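You operate a simulated robot arm through the tools that you are given. There is no shell and no other tool. Be economical: measure what you need, move in short steps, check, and stop when the job is done.

You run a simulated robot arm. Do the job below in one go: nothing can be reset, and whatever is moved stays where it is left.

Task
Fetch the green paper ball and set it on the green notebook.

The check looks at the end state, three seconds after you hand in, the way a careful person would. Anything else that was tipped, shoved, dropped, spilled or broken makes it a failure.

Robot
A 6-joint arm with a two-finger parallel gripper on a trunk, on a base that drives. Base frame: it is fixed to the floor where the robot stands at the start and does not move with it; the origin is under the middle of the robot, x ahead of it, y to its left, z up. Units: cm, degrees, N and s.
With the tool pointing down near the work surface it reaches from about 48 to 88 cm from the robot's upright axis, wherever it stands. Its first joint turns from -115.0 to 115.0 degrees. Payload 4.2 kg.
Tool frame: the origin (TCP) lies between the finger pads and is the grasp point; the fingertips stand 2.3 cm ahead of it; z points along the fingers, y is the line along which they close. The gripper opens to 9.4 cm. The fingers are 3.8 cm wide and 1 cm thick; the gripper's body (5.4 by 9.6 cm) begins 3.9 cm behind the TCP.
Orientation is that of the tool frame in the base frame, as [roll, pitch, yaw] about the fixed x, y, z axes, in that order (R = Rz(yaw) Ry(pitch) Rx(roll)). With the fingers straight down and closing along the base's y, the tool's x points along the base's -x, its y along +y and its z along -z.

Tools
- The arm moves only by the tool servo_tool. Its argument "series" is a list of rows, each an object (a shift or turn left out is 0, a gripper value left out holds the last) with "offset": the shift along the base's x, y, z in m, a list of three; "delta_rot": the turn, a rotation vector about the base's x, y, z in degrees, a list of three. In form: [{"offset": [x, y, z], "delta_rot": [rx, ry, rz]}, ...]. A call has 1 to 8 rows; each row shifts and turns the commanded pose from where the row before left it. "claw" is the opening, from 0 (shut) to 1 (fully open), set as the call begins (left out, the last holds). Each row takes 0.2 s and may step no farther than 5 cm and 8.6 degrees from the row before; otherwise, or with a gripper value out of range, the whole call is refused. A pose out of reach is approached as far as the arm can. The call stops where the force on the tool passes 40 N (or 10 N more than at its start, if that is more) or the arm is blocked; 0.2 s more then pass. The fingers move at their own pace (about 10.8 cm/s each) and stop on an object; they squeeze with about 36 N. The grip force told is the motor's: it shows also when the fingers shut on nothing. Time passes only in rows, and 0.2 s behind the last, so rows that do not move let the fingers close. The reply holds the time, the measured pose of the TCP, the force on the tool along the base axes, the opening and the grip force, in the units named above and with some noise, and new pictures: "show" is both (left out), scene, wrist or none.
- Cameras (640 x 400 px; columns grow to the right, rows downward): "scene" is now at [23.65, 20.95, 131.26]; the picture's right is [0.17, -0.99, 0.00], its down [-0.63, -0.11, -0.77] and it looks along [0.76, 0.13, -0.64] (base axes); focal length 281 px, centre (320, 200). "wrist" rides on the gripper at [-3.9, 0, -4.4] in the tool frame; the picture's right is [0.00, -1.00, 0.00], its down [0.97, 0.00, -0.24] and it looks along [0.24, 0.00, 0.97] (tool axes); focal length 218 px, centre (320, 200). There is no depth. A picture from a camera that has moved, and an enlarged one, comes with that camera's place and axes in the base frame and with its lens.
- move_column(by): slides the trunk up (or, below 0, down) by that many cm; the arm and the scene camera ride with it, the base frame stays. It gives what a move gives, with no picture.
- roll_base(legs): drives the robot by 1 to 6 legs, each [ahead, turn to the left] in cm and degrees, along the robot's own axes; the way and the turn of a leg run together, so that a leg with both is an arc; at most 150 cm and 180 degrees a leg. The arm and the cameras ride along, it lands a little off, and it stops where it bumps. It gives what a move gives, and a new picture of the scene camera.
- pan_tilt(pan, tilt): turns the head with the scene camera to pan (to the left, within 80 degrees either way) and tilt (down, from -29 to 69), counted from straight ahead of the robot. It gives what a move gives, and a new picture of the scene camera.
- close_up(camera, box): a new picture of the part [left, top, right, bottom] of that camera's present view, enlarged. The clock stands still meanwhile.
- hand_in(): hands the job in; it is judged then, once.

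Go step by step. Nothing tells you exact positions but the pictures and the camera data: compare them with the known pose of the tool, close in by small moves and look again before you grip or let go. The budget is 120 turns and 170 pictures, counting those below and the enlarged ones. Unless the task says otherwise, let go and move clear before handing in, and close with one line.

The tools are called after "Request:" as a command line: name --argument value ..., lists and objects as JSON in quotes. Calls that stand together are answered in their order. servo_tool: Moves the arm, as the interface text tells. Its arguments: {"type":"object","properties":{"series":{"type":"array","items":{"type":"object","properties":{"offset":{"type":"array","items":{"type":"number"}},"delta_rot":{"type":"array","items":{"type":"number"}}}}},"claw":{"type":"number"},"show":{"type":"string","enum":["both","scene","wrist","none"]}},"required":["series"]} The other tools are called the same way: move_column (by) slides the trunk up or down; roll_base (legs) drives the base; pan_tilt (pan, tilt) turns the head that bears the scene camera; close_up (camera, box) takes an enlarged picture of a part of a camera's view; hand_in () hands the job in.

At the start:

```text
time_s: 0.0
tcp_pos: [53.96, 26.97, 105.67]
orientation: [-179.9, 0.0, -180.0]
wrist_force: [-0.6, 0.5, 0.0]
width: 9.4
finger_force: 0.0
trunk travel left (down, up): [-67.5, 31.5]
robot x, y, heading: [0.16, -0.34, 0.0]
head pan, tilt: [9.8, 39.8]
```

scene: 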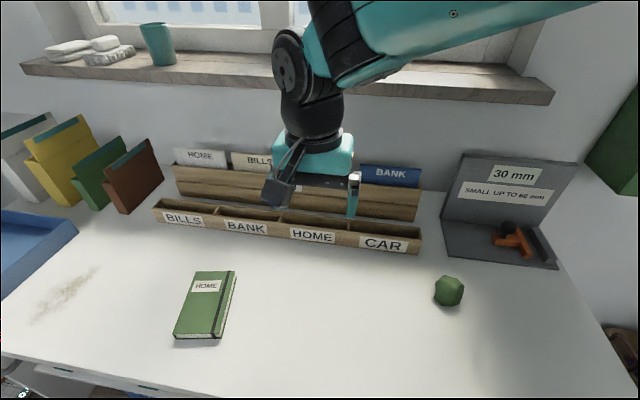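
wrist: 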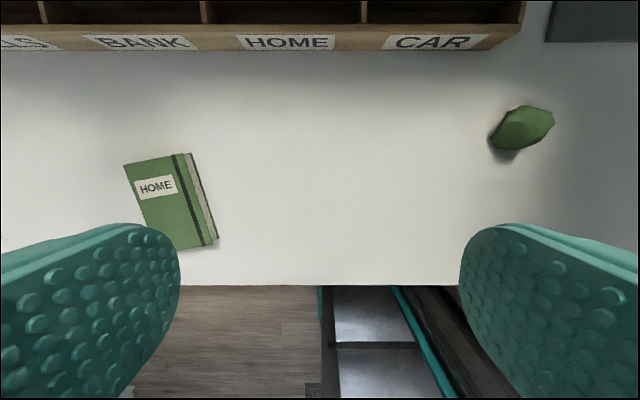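

The ball appears to be near (60, 0.6) and the notebook's centre near (49.5, 48.4), and both cameras agree. I'll move above the ball while staying high.

Request:
servo_tool --series '[{"offset": [0.01, -0.044, 0]}, {"offset": [0.01, -0.044, 0]}, {"offset": [0.01, -0.044, 0]}, {"offset": [0.01, -0.044, 0]}, {"offset": [0.01, -0.044, 0]}, {"offset": [0.01, -0.044, 0]}, {"offset": [0, 0, -0.04]}, {"offset": [0, 0, -0.04]}]' --claw 1

```text
time_s: 1.8
tcp_pos: [60.05, 0.4, 97.73]
orientation: [-180.0, 0.0, 180.0]
wrist_force: [-0.6, -0.2, 0.1]
width: 9.4
finger_force: 0.1
trunk travel left (down, up): [-67.5, 31.5]
robot x, y, heading: [-0.25, -0.15, 0.1]
head pan, tilt: [9.8, 39.8]
camera scene: at [23.61, 20.94, 131.28], right [0.17, -0.99, 0.0], down [-0.63, -0.11, -0.77], along [0.76, 0.13, -0.64], focal length 281 px, centre (320, 200)
camera wrist: at [63.86, 0.48, 102.14], right [0.0, -1.0, 0.0], down [-0.97, 0.0, 0.24], along [-0.24, 0.0, -0.97], focal length 218 px, centre (320, 200)
```

scene: 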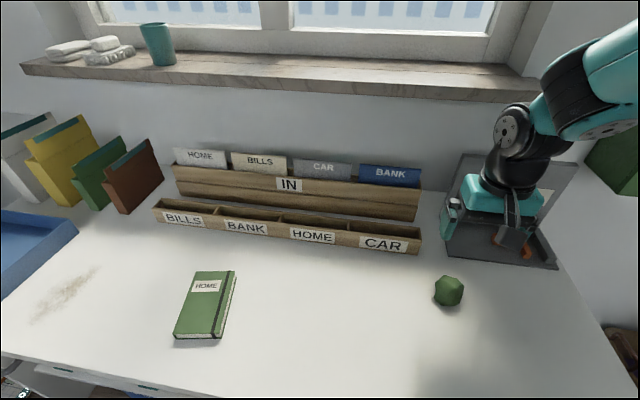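
wrist: 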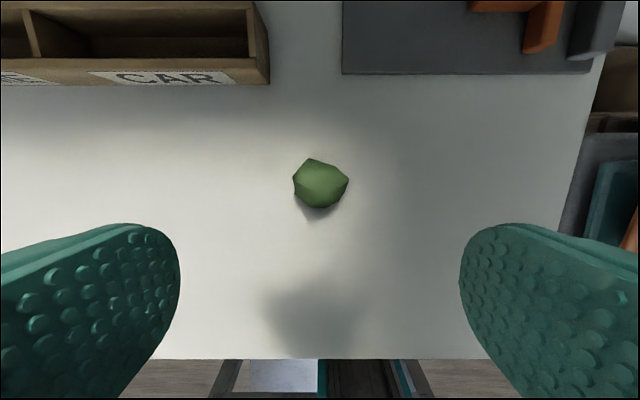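

The ball is centred at about (60.3, 0.45) and is roughly 5.5 cm wide. I'll descend most of the way and check again.

Request:
servo_tool --series '[{"offset": [0.002, 0, -0.035]}, {"offset": [0, 0, -0.035]}, {"offset": [0, 0, -0.03]}]'

```text
time_s: 2.6
tcp_pos: [60.03, 0.65, 87.7]
orientation: [180.0, 0.0, -180.0]
wrist_force: [-0.2, -0.4, 0.2]
width: 9.37
finger_force: 0.1
trunk travel left (down, up): [-67.5, 31.5]
robot x, y, heading: [0.14, 0.17, 0.2]
head pan, tilt: [9.8, 39.8]
camera scene: at [23.62, 20.94, 131.27], right [0.17, -0.99, 0.0], down [-0.63, -0.11, -0.77], along [0.76, 0.13, -0.64], focal length 281 px, centre (320, 200)
camera wrist: at [63.98, 0.73, 92.19], right [0.0, -1.0, 0.0], down [-0.97, 0.0, 0.24], along [-0.24, 0.0, -0.97], focal length 218 px, centre (320, 200)
```

scene: 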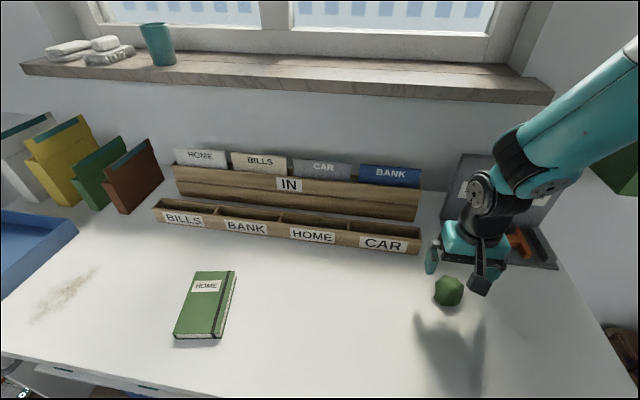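
wrist: 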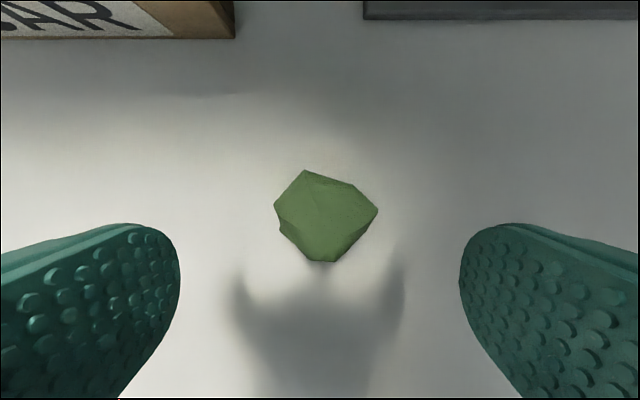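

The ball is well centred between the fingers. I'll lower to z≈81 and look before closing.

Request:
servo_tool --series '[{"offset": [0, 0, -0.025]}, {"offset": [0, 0, -0.025]}, {"offset": [0, 0, -0.016]}]' --show "wrist"

```text
time_s: 3.4
tcp_pos: [60.14, 0.69, 81.08]
orientation: [-180.0, 0.0, 180.0]
wrist_force: [0.3, 0.1, -0.2]
width: 9.41
finger_force: 0.1
trunk travel left (down, up): [-67.5, 31.5]
robot x, y, heading: [0.26, -0.25, 0.1]
head pan, tilt: [9.8, 39.8]
camera wrist: at [64.01, 0.76, 85.56], right [0.0, -1.0, 0.0], down [-0.97, 0.0, 0.24], along [-0.24, 0.0, -0.97], focal length 218 px, centre (320, 200)
```

wrist: 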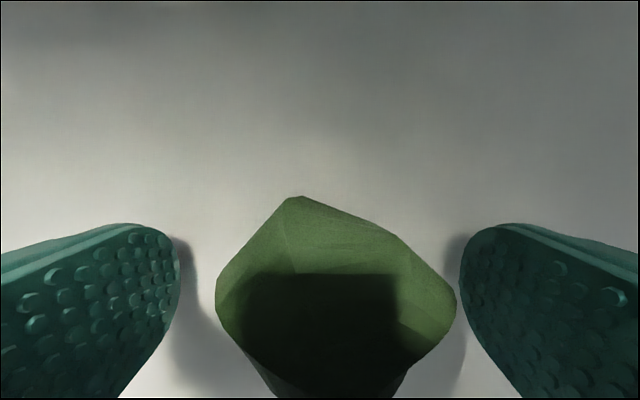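

The ball sits about 0.3 cm to the right, so I'll nudge across and close gently on it.

Request:
servo_tool --series '[{"offset": [0, -0.003, 0]}]' --show "none"

Request:
servo_tool --series '[{}, {}, {}]' --claw 0.3 --show "wrist"

```text
time_s: 3.8
tcp_pos: [60.34, 0.27, 81.08]
orientation: [179.8, 0.0, 180.0]
wrist_force: [-0.2, -0.2, -0.1]
width: 9.4
finger_force: 0.0
trunk travel left (down, up): [-67.5, 31.5]
robot x, y, heading: [0.01, -0.1, 0.0]
head pan, tilt: [9.8, 39.8]
```

```text
time_s: 4.6
tcp_pos: [60.23, 0.29, 81.07]
orientation: [180.0, 0.0, 180.0]
wrist_force: [0.5, -0.6, -0.4]
width: 5.48
finger_force: 36.4
trunk travel left (down, up): [-67.5, 31.5]
robot x, y, heading: [0.17, 0.29, 0.3]
head pan, tilt: [9.8, 39.8]
camera wrist: at [64.03, 0.46, 85.58], right [0.0, -1.0, 0.0], down [-0.97, 0.0, 0.24], along [-0.24, 0.0, -0.97], focal length 218 px, centre (320, 200)
```

wrist: 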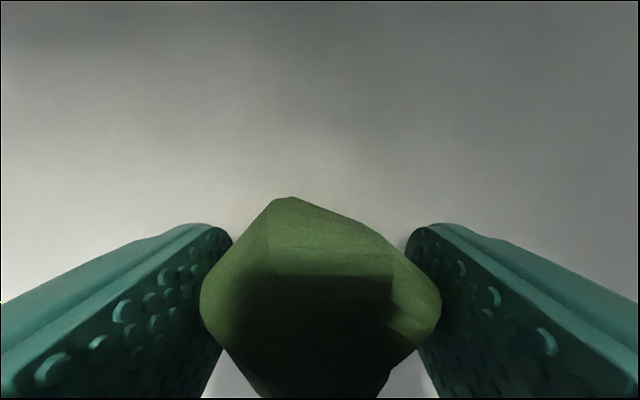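

The ball is gripped at 5.48 cm wide. I'll lift it and check that it comes along.

Request:
servo_tool --series '[{"offset": [0, 0, 0.02]}, {"offset": [0, 0, 0.03]}, {"offset": [0, 0, 0.04]}, {"offset": [0, 0, 0.04]}]'

```text
time_s: 5.6
tcp_pos: [60.24, 0.22, 94.27]
orientation: [-180.0, -0.2, 180.0]
wrist_force: [1.0, 0.7, 0.0]
width: 5.51
finger_force: 36.1
trunk travel left (down, up): [-67.5, 31.5]
robot x, y, heading: [0.05, 0.16, 0.1]
head pan, tilt: [9.8, 39.8]
camera scene: at [23.69, 20.95, 131.24], right [0.17, -0.99, 0.0], down [-0.63, -0.11, -0.77], along [0.76, 0.13, -0.64], focal length 281 px, centre (320, 200)
camera wrist: at [64.09, 0.31, 98.66], right [0.0, -1.0, 0.0], down [-0.97, 0.0, 0.24], along [-0.24, 0.0, -0.97], focal length 218 px, centre (320, 200)
```

scene: 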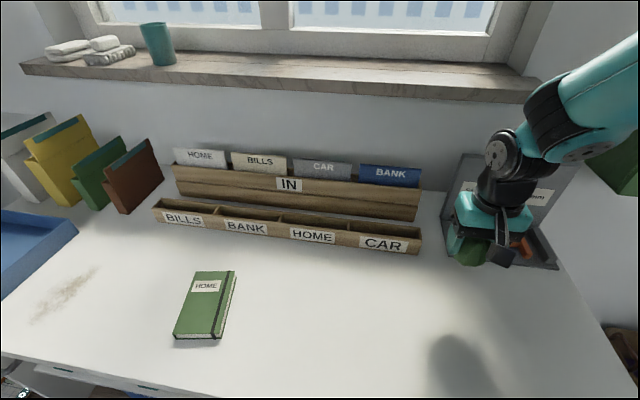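
wrist: 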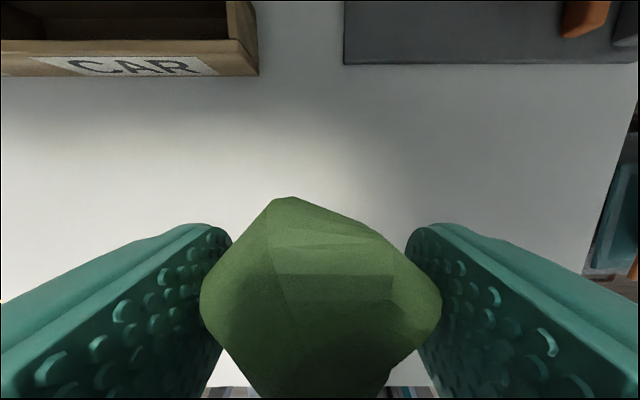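

The ball is held. I'll carry it to above the notebook centre at about (49.5, 48.3).

Request:
servo_tool --series '[{"offset": [-0.0097, 0.0437, 0.005]}, {"offset": [-0.0097, 0.0437, 0.005]}, {"offset": [-0.0097, 0.0437, 0]}, {"offset": [-0.0097, 0.0437, 0]}, {"offset": [-0.0097, 0.0437, 0]}, {"offset": [-0.0097, 0.0437, 0]}, {"offset": [-0.0097, 0.0437, 0]}, {"offset": [-0.0097, 0.0437, 0]}]' --show "none"

Request:
servo_tool --series '[{"offset": [-0.0097, 0.0437, 0]}, {"offset": [-0.0097, 0.0437, 0]}, {"offset": [-0.0097, 0.0437, 0]}, {}]'

```text
time_s: 7.4
tcp_pos: [52.34, 35.34, 95.01]
orientation: [179.9, -0.1, 180.0]
wrist_force: [0.6, -0.8, 0.5]
width: 5.48
finger_force: 36.6
trunk travel left (down, up): [-67.5, 31.5]
robot x, y, heading: [-0.01, 0.02, 0.1]
head pan, tilt: [9.8, 39.8]
```

```text
time_s: 8.4
tcp_pos: [49.44, 48.43, 95.19]
orientation: [-179.9, 0.0, -179.9]
wrist_force: [0.1, 0.3, 0.6]
width: 5.48
finger_force: 36.4
trunk travel left (down, up): [-67.5, 31.5]
robot x, y, heading: [-0.07, -0.11, -0.1]
head pan, tilt: [9.8, 39.8]
camera scene: at [23.65, 20.95, 131.26], right [0.17, -0.99, 0.0], down [-0.63, -0.11, -0.77], along [0.76, 0.13, -0.64], focal length 281 px, centre (320, 200)
camera wrist: at [53.25, 48.51, 99.62], right [0.0, -1.0, 0.0], down [-0.97, 0.0, 0.24], along [-0.24, 0.0, -0.97], focal length 218 px, centre (320, 200)
```

scene: 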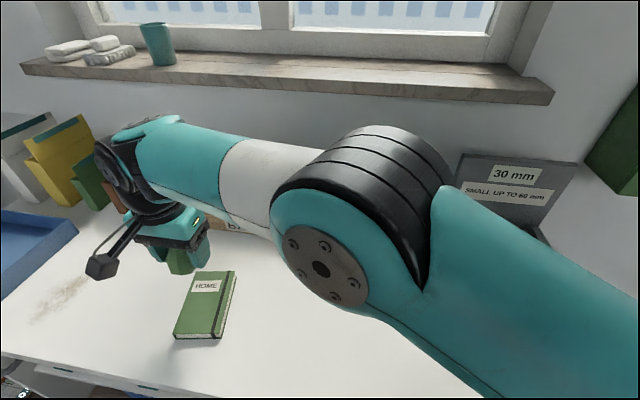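
wrist: 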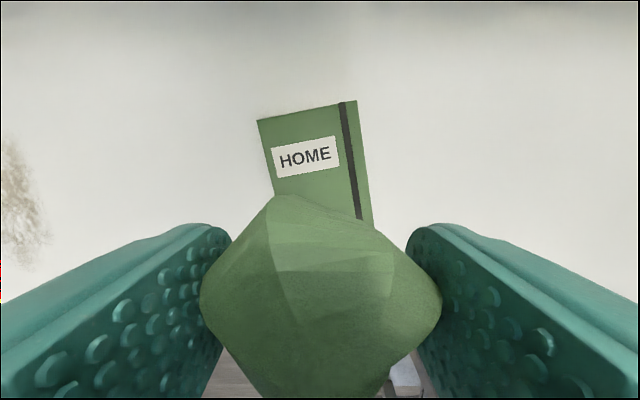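

The tool is centred on the notebook, whose centre I put at (49.3, 48.7). I'll lower to just above the expected contact height of z≈82.5.

Request:
servo_tool --series '[{"offset": [0, 0.002, -0.04]}, {"offset": [0, 0, -0.04]}, {"offset": [0, 0, -0.025]}, {"offset": [0, 0, -0.01]}, {}]'

Request:
close_up --camera "scene" --box '[140, 220, 300, 360]'

```text
time_s: 9.6
tcp_pos: [49.27, 48.54, 83.53]
orientation: [-180.0, 0.0, -179.9]
wrist_force: [-0.3, -0.5, -1.5]
width: 5.47
finger_force: 35.8
trunk travel left (down, up): [-67.5, 31.5]
robot x, y, heading: [0.08, 0.01, 0.0]
head pan, tilt: [9.8, 39.8]
camera scene: at [23.65, 20.96, 131.26], right [0.17, -0.99, 0.0], down [-0.63, -0.11, -0.77], along [0.76, 0.13, -0.64], focal length 281 px, centre (320, 200)
camera wrist: at [53.2, 48.67, 88.0], right [0.0, -1.0, 0.0], down [-0.97, 0.0, 0.24], along [-0.24, 0.0, -0.97], focal length 218 px, centre (320, 200)
```

scene: 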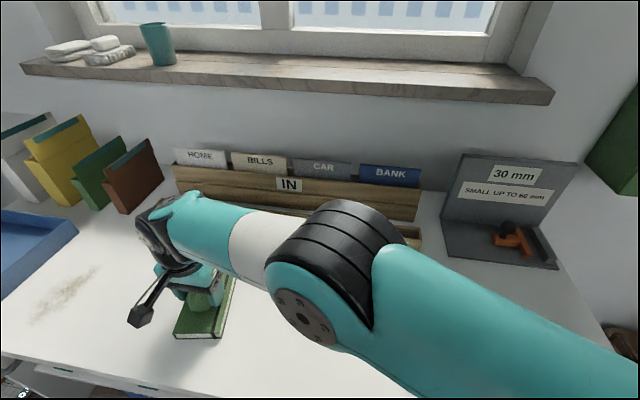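
wrist: 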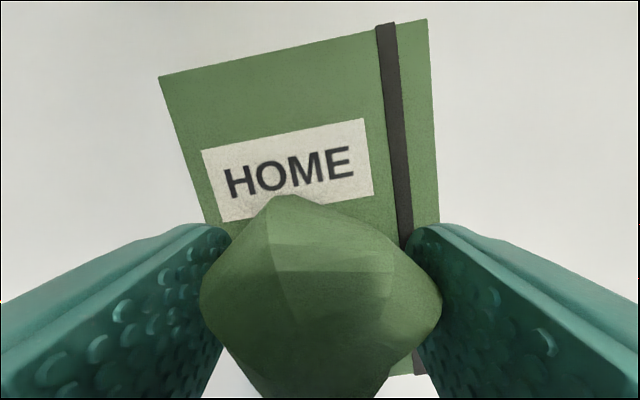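

```text
2.86 times, centred on (220, 290) of scene
camera zoom: at [23.65, 20.96, 131.26], right [0.17, -0.99, 0.0], down [-0.63, -0.11, -0.77], along [0.76, 0.13, -0.64], focal length 804 px, centre (606, -57)
```

zoom: 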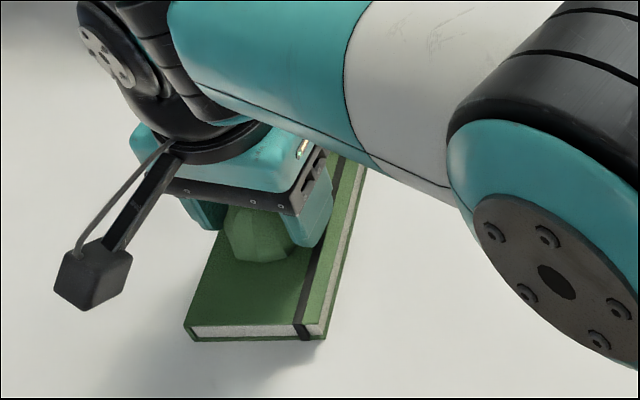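

The ball is just over the notebook. I'll creep down in 2 mm steps and watch the force.

Request:
servo_tool --series '[{"offset": [0, 0, -0.002]}, {"offset": [0, 0, -0.002]}]' --show "none"

Request:
servo_tool --series '[{"offset": [0, 0, -0.002]}, {}]' --show "none"

```text
time_s: 10.2
tcp_pos: [49.32, 48.58, 83.39]
orientation: [179.8, 0.1, -180.0]
wrist_force: [-2.6, -3.4, 20.3]
width: 5.46
finger_force: 36.3
trunk travel left (down, up): [-67.5, 31.5]
robot x, y, heading: [-0.17, 0.14, 0.2]
head pan, tilt: [9.8, 39.8]
```

```text
time_s: 10.8
tcp_pos: [49.35, 48.62, 83.4]
orientation: [179.7, 0.2, 179.9]
wrist_force: [-1.2, -0.8, 30.9]
width: 5.46
finger_force: 36.1
trunk travel left (down, up): [-67.5, 31.5]
robot x, y, heading: [0.11, 0.2, -0.1]
head pan, tilt: [9.8, 39.8]
```

Contact came at z≈83.4. I'll relieve the pressure and open gently.

Request:
servo_tool --series '[{"offset": [0, 0, 0.002]}, {"offset": [0, 0, 0.002]}, {}]' --show "none"

Request:
servo_tool --series '[{}, {}, {}]' --claw 0.85

```text
time_s: 11.6
tcp_pos: [49.37, 48.48, 83.27]
orientation: [-179.9, 0.0, 180.0]
wrist_force: [3.2, 2.8, 6.8]
width: 5.46
finger_force: 35.6
trunk travel left (down, up): [-67.5, 31.5]
robot x, y, heading: [0.07, 0.06, -0.2]
head pan, tilt: [9.8, 39.8]
```

```text
time_s: 12.4
tcp_pos: [49.43, 48.69, 83.37]
orientation: [-180.0, 0.0, -180.0]
wrist_force: [-0.7, -0.3, 0.8]
width: 7.97
finger_force: 0.1
trunk travel left (down, up): [-67.5, 31.5]
robot x, y, heading: [-0.05, -0.34, 0.1]
head pan, tilt: [9.8, 39.8]
camera scene: at [23.65, 20.96, 131.26], right [0.17, -0.99, 0.0], down [-0.63, -0.11, -0.77], along [0.76, 0.13, -0.64], focal length 281 px, centre (320, 200)
camera wrist: at [53.24, 48.73, 87.88], right [0.0, -1.0, 0.0], down [-0.97, 0.0, 0.24], along [-0.24, 0.0, -0.97], focal length 218 px, centre (320, 200)
```

scene: 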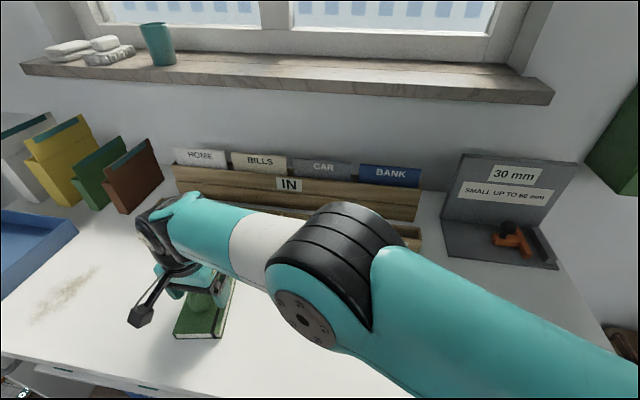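
wrist: 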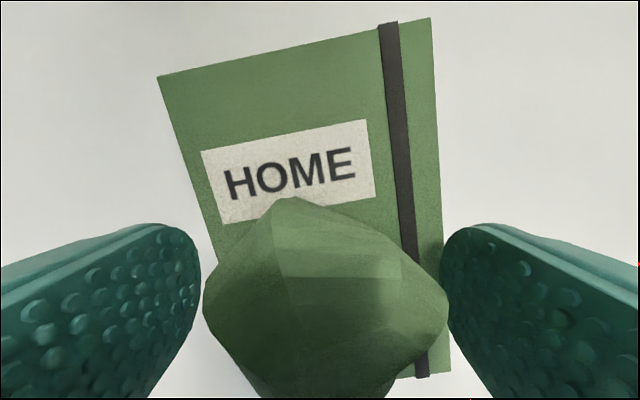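

The ball is free and steady. I'll open fully and rise clear, then move the arm aside to view it.

Request:
servo_tool --series '[{}, {"offset": [0, 0, 0.02]}, {"offset": [0, 0, 0.03]}, {"offset": [0, 0, 0.04]}, {"offset": [0, 0, 0.04]}, {"offset": [0.02, -0.04, 0.02]}, {"offset": [0.02, -0.04, 0]}, {"offset": [0.02, -0.04, 0]}]' --claw 1 --show "none"

Request:
servo_tool --series '[{"offset": [0, -0.045, 0]}, {"offset": [0, -0.045, 0]}, {"offset": [0, -0.045, 0]}, {"offset": [0, -0.045, 0]}, {"offset": [0, -0.045, 0]}, {}]' --show "scene"

Request:
close_up --camera "scene" --box '[140, 240, 280, 360]'

```text
time_s: 14.2
tcp_pos: [55.54, 36.62, 98.34]
orientation: [180.0, 0.0, -179.9]
wrist_force: [0.2, 0.8, 0.0]
width: 9.41
finger_force: 0.2
trunk travel left (down, up): [-67.5, 31.5]
robot x, y, heading: [0.22, 0.34, -0.2]
head pan, tilt: [9.8, 39.8]
```

```text
time_s: 15.6
tcp_pos: [55.42, 13.94, 98.68]
orientation: [-180.0, 0.0, 180.0]
wrist_force: [0.2, -0.1, -0.5]
width: 9.38
finger_force: 0.0
trunk travel left (down, up): [-67.5, 31.5]
robot x, y, heading: [0.46, -0.02, -0.2]
head pan, tilt: [9.8, 39.8]
camera scene: at [23.64, 20.96, 131.26], right [0.17, -0.99, 0.0], down [-0.63, -0.11, -0.77], along [0.76, 0.13, -0.64], focal length 281 px, centre (320, 200)
```

scene: 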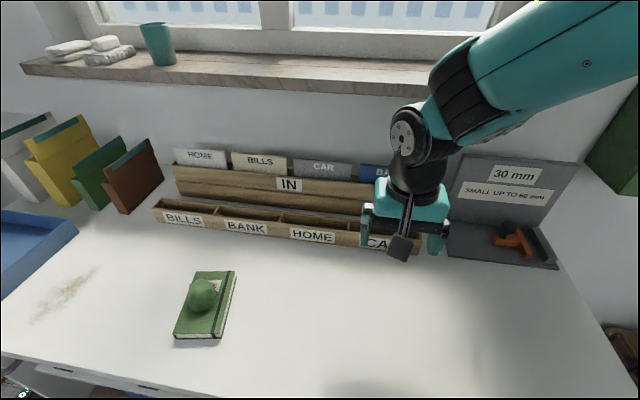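

```text
3.33 times, centred on (210, 300) of scene
camera zoom: at [23.64, 20.96, 131.26], right [0.17, -0.99, 0.0], down [-0.63, -0.11, -0.77], along [0.76, 0.13, -0.64], focal length 937 px, centre (687, -133)
```

zoom: 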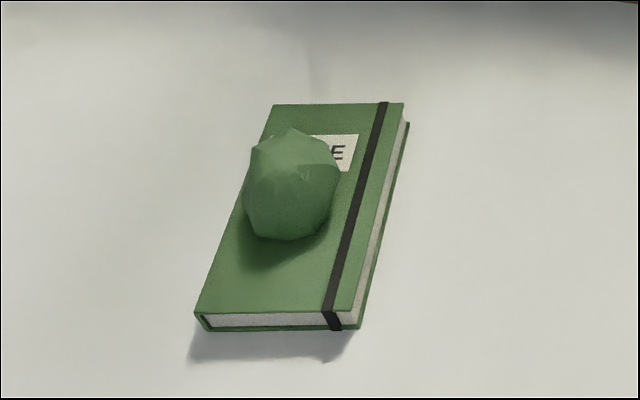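

The ball is resting on the notebook. I'll wait about a second and look again to be sure it isn't rolling.

Request:
servo_tool --series '[{}, {}, {}, {}, {}, {}, {}, {}]' --show "none"

Request:
close_up --camera "scene" --box '[140, 240, 280, 360]'

```text
time_s: 17.4
tcp_pos: [55.38, 13.91, 98.6]
orientation: [180.0, 0.1, -179.9]
wrist_force: [-1.1, 1.4, 0.4]
width: 9.4
finger_force: 0.1
trunk travel left (down, up): [-67.5, 31.5]
robot x, y, heading: [-0.25, -0.27, -0.1]
head pan, tilt: [9.8, 39.8]
```

```text
3.33 times, centred on (210, 300) of scene
camera zoom: at [23.65, 20.95, 131.26], right [0.17, -0.99, 0.0], down [-0.63, -0.11, -0.77], along [0.76, 0.13, -0.64], focal length 937 px, centre (687, -133)
```

zoom: 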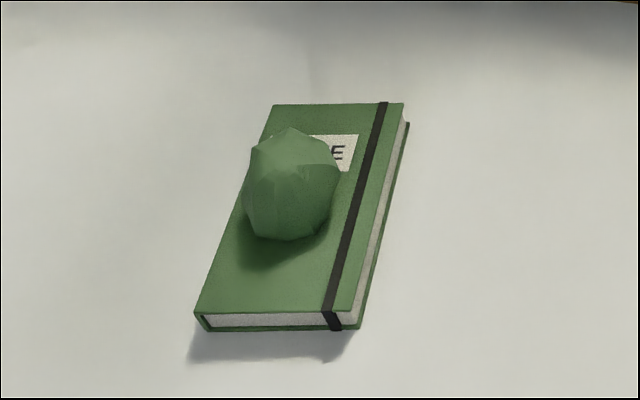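

The ball hasn't moved, the notebook is where it was, and the arm is clear, so I'm handing in.

Request:
hand_in

```text
The job is handed in.
```

The green paper ball is resting on the green notebook, the arm is clear, and nothing else was disturbed as far as the pictures show.
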